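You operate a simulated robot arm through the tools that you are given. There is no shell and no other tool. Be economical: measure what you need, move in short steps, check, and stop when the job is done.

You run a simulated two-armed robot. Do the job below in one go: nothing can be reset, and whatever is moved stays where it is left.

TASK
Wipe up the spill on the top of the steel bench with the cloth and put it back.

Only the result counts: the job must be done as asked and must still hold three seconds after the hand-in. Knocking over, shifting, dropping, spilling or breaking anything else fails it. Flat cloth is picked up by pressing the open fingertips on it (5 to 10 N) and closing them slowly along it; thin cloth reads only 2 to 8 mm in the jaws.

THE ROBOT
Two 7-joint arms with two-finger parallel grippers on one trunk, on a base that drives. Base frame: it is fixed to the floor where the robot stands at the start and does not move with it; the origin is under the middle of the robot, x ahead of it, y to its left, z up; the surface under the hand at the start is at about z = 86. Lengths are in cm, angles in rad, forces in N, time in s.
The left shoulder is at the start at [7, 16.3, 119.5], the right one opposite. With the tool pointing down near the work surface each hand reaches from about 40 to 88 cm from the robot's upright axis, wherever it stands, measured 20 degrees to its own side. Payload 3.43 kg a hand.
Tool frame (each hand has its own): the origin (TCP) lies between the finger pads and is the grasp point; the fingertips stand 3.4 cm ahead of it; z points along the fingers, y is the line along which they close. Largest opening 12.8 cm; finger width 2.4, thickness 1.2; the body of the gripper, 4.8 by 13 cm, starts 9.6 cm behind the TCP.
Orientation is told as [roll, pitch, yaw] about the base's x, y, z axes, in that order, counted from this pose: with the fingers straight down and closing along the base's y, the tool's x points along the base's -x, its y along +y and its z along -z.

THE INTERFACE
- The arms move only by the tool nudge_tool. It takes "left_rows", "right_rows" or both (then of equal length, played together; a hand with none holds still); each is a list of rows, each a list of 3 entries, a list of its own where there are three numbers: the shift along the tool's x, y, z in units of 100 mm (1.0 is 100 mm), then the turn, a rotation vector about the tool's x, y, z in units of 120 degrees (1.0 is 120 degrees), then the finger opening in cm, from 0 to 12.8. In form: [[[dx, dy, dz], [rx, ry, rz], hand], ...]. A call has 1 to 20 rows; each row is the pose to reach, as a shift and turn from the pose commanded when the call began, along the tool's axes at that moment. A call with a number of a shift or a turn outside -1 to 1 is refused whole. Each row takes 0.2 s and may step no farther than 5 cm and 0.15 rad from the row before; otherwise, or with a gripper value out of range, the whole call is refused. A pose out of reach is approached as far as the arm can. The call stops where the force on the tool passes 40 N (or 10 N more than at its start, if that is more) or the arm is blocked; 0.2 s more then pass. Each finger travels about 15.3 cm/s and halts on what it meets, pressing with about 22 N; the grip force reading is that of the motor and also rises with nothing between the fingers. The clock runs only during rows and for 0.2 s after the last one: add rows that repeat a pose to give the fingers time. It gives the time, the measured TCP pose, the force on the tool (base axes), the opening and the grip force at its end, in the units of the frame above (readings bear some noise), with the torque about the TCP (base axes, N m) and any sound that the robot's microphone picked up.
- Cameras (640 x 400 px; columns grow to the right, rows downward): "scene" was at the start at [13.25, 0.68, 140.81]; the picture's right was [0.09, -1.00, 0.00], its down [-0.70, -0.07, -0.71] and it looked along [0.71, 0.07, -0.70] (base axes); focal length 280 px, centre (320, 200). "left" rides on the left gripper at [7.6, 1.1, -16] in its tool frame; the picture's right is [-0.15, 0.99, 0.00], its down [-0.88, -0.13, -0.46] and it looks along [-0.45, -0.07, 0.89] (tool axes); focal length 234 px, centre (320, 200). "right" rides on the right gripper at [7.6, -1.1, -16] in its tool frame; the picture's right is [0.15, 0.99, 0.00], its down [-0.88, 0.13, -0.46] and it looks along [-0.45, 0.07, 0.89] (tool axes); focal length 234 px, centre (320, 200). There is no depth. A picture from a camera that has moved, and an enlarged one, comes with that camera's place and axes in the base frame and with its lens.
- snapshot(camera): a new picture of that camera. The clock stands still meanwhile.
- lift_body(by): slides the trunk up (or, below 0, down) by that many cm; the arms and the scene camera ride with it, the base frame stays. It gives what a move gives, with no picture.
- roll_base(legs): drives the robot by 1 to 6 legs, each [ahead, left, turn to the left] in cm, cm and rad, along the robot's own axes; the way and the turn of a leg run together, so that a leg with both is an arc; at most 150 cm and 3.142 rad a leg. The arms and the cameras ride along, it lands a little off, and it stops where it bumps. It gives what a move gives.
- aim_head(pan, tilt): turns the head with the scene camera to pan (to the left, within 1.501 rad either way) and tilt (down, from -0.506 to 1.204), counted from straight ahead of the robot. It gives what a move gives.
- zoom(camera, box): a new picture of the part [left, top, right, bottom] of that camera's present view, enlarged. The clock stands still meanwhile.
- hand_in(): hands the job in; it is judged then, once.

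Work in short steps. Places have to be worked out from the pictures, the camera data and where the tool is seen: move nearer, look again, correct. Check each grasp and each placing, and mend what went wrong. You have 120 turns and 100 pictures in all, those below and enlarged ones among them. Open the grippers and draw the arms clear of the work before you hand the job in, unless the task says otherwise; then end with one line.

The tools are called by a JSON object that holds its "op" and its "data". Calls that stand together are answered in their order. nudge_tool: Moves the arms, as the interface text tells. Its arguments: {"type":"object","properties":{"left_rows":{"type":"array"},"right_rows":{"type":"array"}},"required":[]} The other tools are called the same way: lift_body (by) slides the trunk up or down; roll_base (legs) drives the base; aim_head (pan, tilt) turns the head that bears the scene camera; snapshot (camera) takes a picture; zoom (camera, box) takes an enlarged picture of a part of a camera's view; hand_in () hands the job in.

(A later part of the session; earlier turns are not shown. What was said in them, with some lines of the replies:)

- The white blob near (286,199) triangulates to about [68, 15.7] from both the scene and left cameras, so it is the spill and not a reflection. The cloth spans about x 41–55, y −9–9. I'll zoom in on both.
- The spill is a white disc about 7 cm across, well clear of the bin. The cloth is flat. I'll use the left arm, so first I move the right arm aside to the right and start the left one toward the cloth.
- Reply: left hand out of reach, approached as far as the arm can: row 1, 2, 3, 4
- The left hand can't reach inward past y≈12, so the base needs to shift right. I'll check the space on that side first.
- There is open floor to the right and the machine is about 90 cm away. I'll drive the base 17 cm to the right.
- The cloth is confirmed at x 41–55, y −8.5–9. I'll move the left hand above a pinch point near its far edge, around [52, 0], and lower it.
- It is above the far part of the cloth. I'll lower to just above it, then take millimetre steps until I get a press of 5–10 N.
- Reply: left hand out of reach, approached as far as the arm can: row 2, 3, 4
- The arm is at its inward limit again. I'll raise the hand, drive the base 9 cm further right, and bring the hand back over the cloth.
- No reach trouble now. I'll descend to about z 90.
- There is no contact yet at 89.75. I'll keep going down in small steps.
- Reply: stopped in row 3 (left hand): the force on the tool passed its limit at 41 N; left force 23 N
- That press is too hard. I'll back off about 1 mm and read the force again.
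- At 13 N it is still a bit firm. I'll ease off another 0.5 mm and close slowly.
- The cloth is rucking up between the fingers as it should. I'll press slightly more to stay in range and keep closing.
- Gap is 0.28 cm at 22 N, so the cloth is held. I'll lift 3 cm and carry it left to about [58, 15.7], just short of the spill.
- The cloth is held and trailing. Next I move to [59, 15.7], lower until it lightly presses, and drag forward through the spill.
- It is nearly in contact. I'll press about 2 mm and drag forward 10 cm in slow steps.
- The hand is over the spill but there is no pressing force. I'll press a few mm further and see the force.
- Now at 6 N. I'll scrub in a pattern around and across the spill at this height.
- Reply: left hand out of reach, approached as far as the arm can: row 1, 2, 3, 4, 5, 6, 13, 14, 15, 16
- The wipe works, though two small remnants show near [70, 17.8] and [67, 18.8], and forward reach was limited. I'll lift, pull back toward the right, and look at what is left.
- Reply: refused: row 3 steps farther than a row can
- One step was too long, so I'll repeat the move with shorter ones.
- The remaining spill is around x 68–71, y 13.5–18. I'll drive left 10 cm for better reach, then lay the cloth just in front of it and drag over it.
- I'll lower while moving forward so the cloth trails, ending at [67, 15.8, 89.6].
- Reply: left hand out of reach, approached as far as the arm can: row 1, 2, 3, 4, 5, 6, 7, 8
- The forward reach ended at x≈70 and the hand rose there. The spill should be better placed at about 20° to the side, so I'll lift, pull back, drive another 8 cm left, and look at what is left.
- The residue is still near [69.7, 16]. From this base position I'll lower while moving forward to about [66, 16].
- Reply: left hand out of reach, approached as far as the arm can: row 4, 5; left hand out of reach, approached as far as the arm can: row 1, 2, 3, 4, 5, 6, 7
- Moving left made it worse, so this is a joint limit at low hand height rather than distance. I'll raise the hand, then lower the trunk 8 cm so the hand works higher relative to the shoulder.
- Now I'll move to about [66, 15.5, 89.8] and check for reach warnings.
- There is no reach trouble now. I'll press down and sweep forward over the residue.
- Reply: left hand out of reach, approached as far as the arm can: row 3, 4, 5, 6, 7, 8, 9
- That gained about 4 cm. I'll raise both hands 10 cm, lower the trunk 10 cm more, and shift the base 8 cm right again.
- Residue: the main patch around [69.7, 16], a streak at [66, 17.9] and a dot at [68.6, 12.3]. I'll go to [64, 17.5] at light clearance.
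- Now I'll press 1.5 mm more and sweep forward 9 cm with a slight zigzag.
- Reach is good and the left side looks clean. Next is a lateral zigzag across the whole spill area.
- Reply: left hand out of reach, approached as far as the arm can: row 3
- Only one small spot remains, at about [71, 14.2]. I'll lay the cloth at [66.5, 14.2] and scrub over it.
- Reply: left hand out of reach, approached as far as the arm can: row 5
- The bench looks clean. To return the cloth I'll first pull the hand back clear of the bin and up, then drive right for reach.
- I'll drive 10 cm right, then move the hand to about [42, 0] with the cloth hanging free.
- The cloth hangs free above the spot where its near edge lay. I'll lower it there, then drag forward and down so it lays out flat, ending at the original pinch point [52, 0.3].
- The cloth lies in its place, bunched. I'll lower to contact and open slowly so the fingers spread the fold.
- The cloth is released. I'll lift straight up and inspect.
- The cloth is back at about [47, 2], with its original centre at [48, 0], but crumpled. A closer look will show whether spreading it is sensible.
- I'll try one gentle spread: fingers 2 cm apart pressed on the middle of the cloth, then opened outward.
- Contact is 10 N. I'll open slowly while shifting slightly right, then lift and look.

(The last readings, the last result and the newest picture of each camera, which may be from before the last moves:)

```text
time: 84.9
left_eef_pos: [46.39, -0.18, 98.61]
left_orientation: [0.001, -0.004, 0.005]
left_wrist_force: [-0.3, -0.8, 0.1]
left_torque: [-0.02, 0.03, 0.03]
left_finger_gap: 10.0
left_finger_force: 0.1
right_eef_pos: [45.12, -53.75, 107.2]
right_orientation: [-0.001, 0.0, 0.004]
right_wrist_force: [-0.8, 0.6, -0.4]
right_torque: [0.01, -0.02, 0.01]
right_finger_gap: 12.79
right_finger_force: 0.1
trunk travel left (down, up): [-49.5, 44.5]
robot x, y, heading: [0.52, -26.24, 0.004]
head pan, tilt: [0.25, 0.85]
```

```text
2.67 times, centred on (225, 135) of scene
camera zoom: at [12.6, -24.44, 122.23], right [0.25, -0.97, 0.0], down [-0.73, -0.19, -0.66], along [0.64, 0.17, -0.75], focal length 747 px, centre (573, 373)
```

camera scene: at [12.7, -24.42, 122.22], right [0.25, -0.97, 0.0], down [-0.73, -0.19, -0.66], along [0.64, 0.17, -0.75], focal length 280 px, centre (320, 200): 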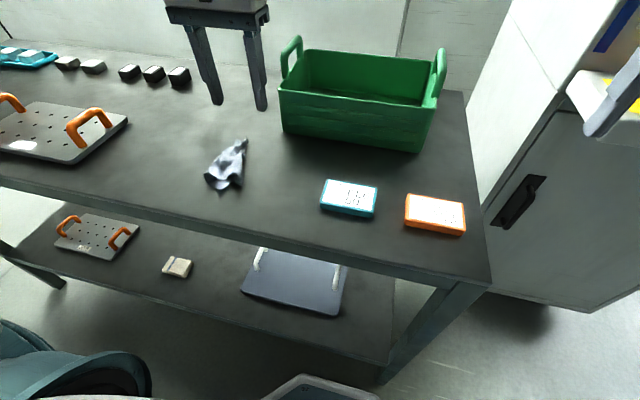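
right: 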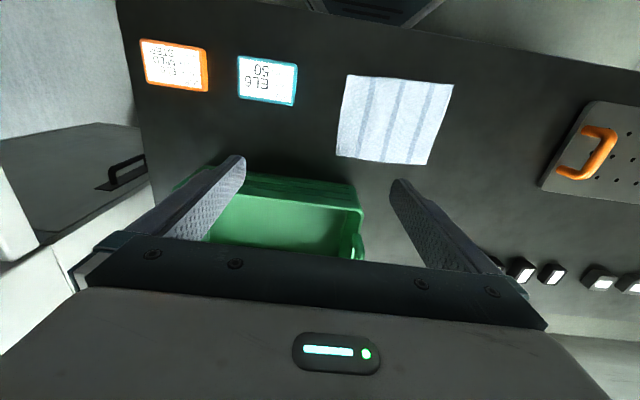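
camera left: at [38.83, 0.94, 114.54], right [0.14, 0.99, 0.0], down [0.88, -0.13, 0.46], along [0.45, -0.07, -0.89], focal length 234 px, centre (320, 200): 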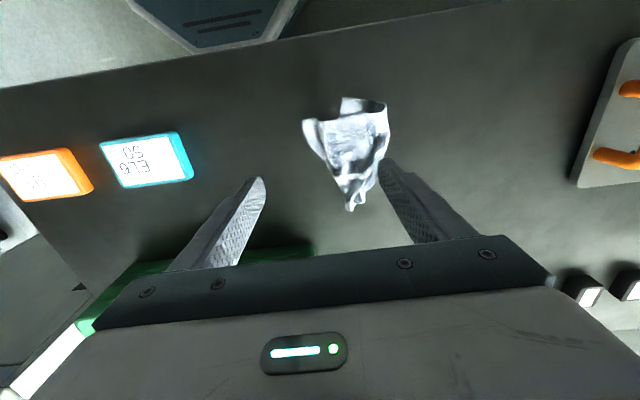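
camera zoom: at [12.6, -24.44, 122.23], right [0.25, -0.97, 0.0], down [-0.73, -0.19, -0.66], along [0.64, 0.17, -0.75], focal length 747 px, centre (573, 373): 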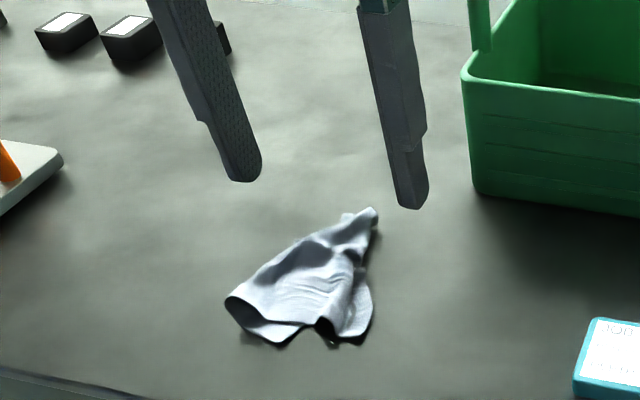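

The cloth widened a bit but drifted to about [46, 3.4]. I'll press with nearly closed fingers on its middle and slide it about 3.5 cm right and 1.5 cm forward.

{"op": "nudge_tool", "data": {"left_rows": [[[0, 0.15, 0], [0, 0, 0], 6], [[0, 0.33, 0.1], [0, 0, 0], 3], [[0, 0.33, 0.4], [0, 0, 0], 2], [[0, 0.33, 0.6], [0, 0, 0], 2], [[0, 0.33, 0.75], [0, 0, 0], 2], [[0, 0.33, 0.85], [0, 0, 0], 2], [[0, 0.33, 0.895], [0, 0, 0], 2], [[0, 0.33, 0.9], [0, 0, 0], 2], [[-0.03, 0.25, 0.9], [0, 0, 0], 2], [[-0.06, 0.15, 0.9], [0, 0, 0], 2], [[-0.1, 0.07, 0.9], [0, 0, 0], 2], [[-0.15, 0, 0.9], [0, 0, 0], 2], [[-0.15, 0, 0.9], [0, 0, 0], 2], [[-0.15, 0, 0.7], [0, 0, 0], 2], [[-0.15, 0, 0.4], [0, 0, 0], 2], [[-0.15, 0, 0], [0, 0, 0], 2]]}}

{"op": "snapshot", "data": {"camera": "left"}}

```text
time: 88.3
left_eef_pos: [47.81, -0.42, 98.4]
left_orientation: [-0.001, -0.002, 0.004]
left_wrist_force: [0.8, -0.2, -0.4]
left_torque: [0.02, 0.0, 0.03]
left_finger_gap: 1.98
left_finger_force: 0.0
right_eef_pos: [45.1, -53.76, 107.2]
right_orientation: [-0.001, -0.002, 0.004]
right_wrist_force: [0.1, -0.2, -0.4]
right_torque: [0.03, -0.02, 0.01]
right_finger_gap: 12.77
right_finger_force: 0.1
trunk travel left (down, up): [-49.5, 44.5]
robot x, y, heading: [0.04, -26.51, -0.001]
head pan, tilt: [0.25, 0.85]
```

```text
48 pictures are left
camera left: at [40.14, 0.66, 114.49], right [0.14, 0.99, 0.0], down [0.88, -0.13, 0.46], along [0.45, -0.07, -0.89], focal length 234 px, centre (320, 200)
```

left: 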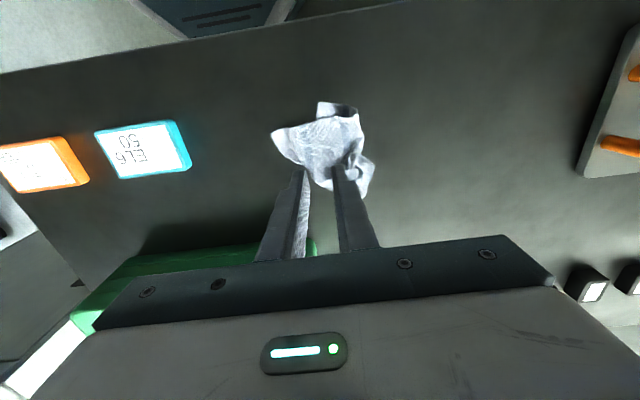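

The cloth is now centred at about [47, 0], matching its original place. I'll raise the left hand clear, open it, and check the whole bench.

{"op": "nudge_tool", "data": {"left_rows": [[[0, 0, -0.4], [0, 0, 0], 4], [[0, 0, -0.8], [0, 0, 0], 8], [[0, 0.3, -1], [0, 0, 0], 12.8], [[0, 0.6, -1], [0, 0, 0], 12.8], [[0, 1, -1], [0, 0, 0], 12.8], [[0, 1, -1], [0, 0, 0], 12.8]]}}

{"op": "nudge_tool", "data": {"left_rows": [[[0, 0.4, -0.2], [0, 0, 0], 12.8], [[0, 0.8, -0.4], [0, 0, 0], 12.8], [[0, 1, -0.5], [0, 0, 0], 12.8], [[0, 1, -0.5], [0, 0, 0], 12.8]]}}

{"op": "snapshot", "data": {"camera": "left"}}

{"op": "snapshot", "data": {"camera": "scene"}}

```text
time: 89.7
left_eef_pos: [47.78, 9.82, 108.51]
left_orientation: [-0.001, -0.003, 0.004]
left_wrist_force: [-0.6, -0.4, -0.1]
left_torque: [0.03, 0.01, -0.02]
left_finger_gap: 12.82
left_finger_force: 0.0
right_eef_pos: [45.08, -53.82, 107.04]
right_orientation: [0.002, -0.001, 0.004]
right_wrist_force: [0.1, -0.1, 0.0]
right_torque: [0.02, -0.01, -0.02]
right_finger_gap: 12.77
right_finger_force: 0.1
trunk travel left (down, up): [-49.5, 44.5]
robot x, y, heading: [-0.19, -26.09, 0.002]
head pan, tilt: [0.25, 0.85]
```

```text
time: 90.7
left_eef_pos: [47.71, 19.9, 113.67]
left_orientation: [-0.003, -0.003, 0.004]
left_wrist_force: [0.7, -0.2, 0.4]
left_torque: [-0.01, -0.01, -0.02]
left_finger_gap: 12.81
left_finger_force: 0.2
right_eef_pos: [45.12, -53.74, 107.0]
right_orientation: [0.0, 0.001, 0.004]
right_wrist_force: [0.1, 0.6, 0.3]
right_torque: [0.01, -0.01, 0.0]
right_finger_gap: 12.82
right_finger_force: 0.0
trunk travel left (down, up): [-49.5, 44.5]
robot x, y, heading: [0.13, -25.91, 0.004]
head pan, tilt: [0.25, 0.85]
```

```text
47 pictures are left
camera left: at [40.15, 21.03, 129.7], right [0.14, 0.99, 0.0], down [0.88, -0.13, 0.46], along [0.45, -0.07, -0.89], focal length 234 px, centre (320, 200)
```

left: 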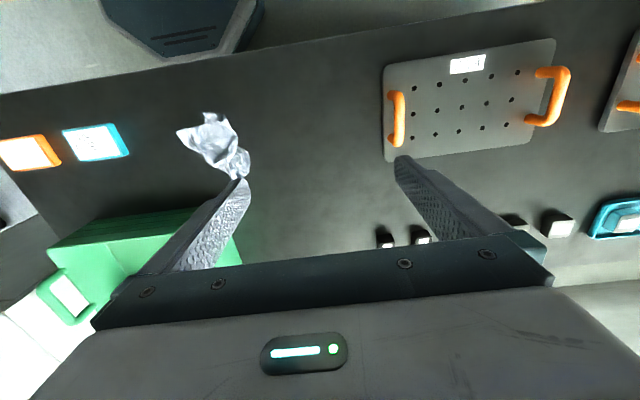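

```text
46 pictures are left
camera scene: at [12.68, -24.46, 122.22], right [0.25, -0.97, 0.0], down [-0.73, -0.19, -0.66], along [0.64, 0.17, -0.75], focal length 280 px, centre (320, 200)
```

scene: 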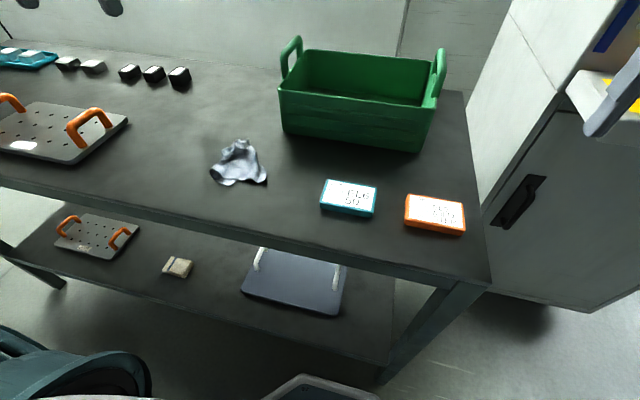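

The bench looks clean. A last zoom on the spill area at (221,99) will show any tiny remnants.

{"op": "zoom", "data": {"camera": "scene", "box": [160, 60, 290, 150]}}

{"op": "zoom", "data": {"camera": "left", "box": [220, 140, 440, 270]}}

```text
4.44 times, centred on (225, 105) of scene
camera zoom: at [12.68, -24.46, 122.22], right [0.25, -0.97, 0.0], down [-0.73, -0.19, -0.66], along [0.64, 0.17, -0.75], focal length 1245 px, centre (742, 622)
```

zoom: 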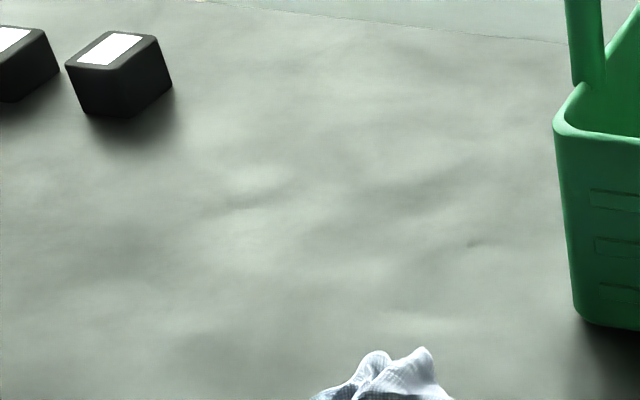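

```text
2.91 times, centred on (330, 205) of left
camera zoom: at [40.15, 21.03, 129.7], right [0.14, 0.99, 0.0], down [0.88, -0.13, 0.46], along [0.45, -0.07, -0.89], focal length 681 px, centre (291, 186)
```

zoom: 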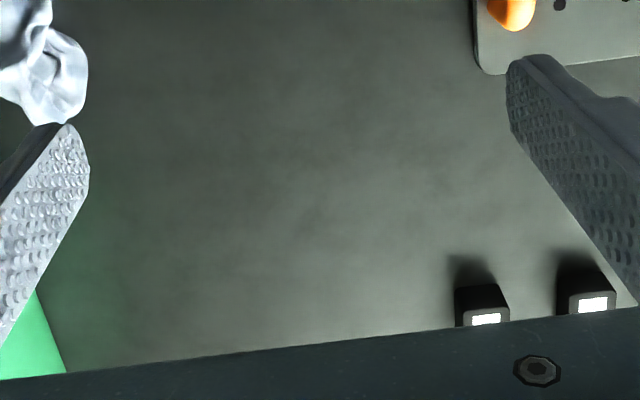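

The spill is gone, the cloth lies back at its place, nothing else has moved, and both hands are open and clear. I'll hand in.

{"op": "hand_in", "data": {}}

```text
The job is handed in.
```

I wiped up the spill and put the cloth back within about 1 cm of where it started; it now lies crumpled instead of flat. Nothing else on the bench looks moved, and the job is handed in.
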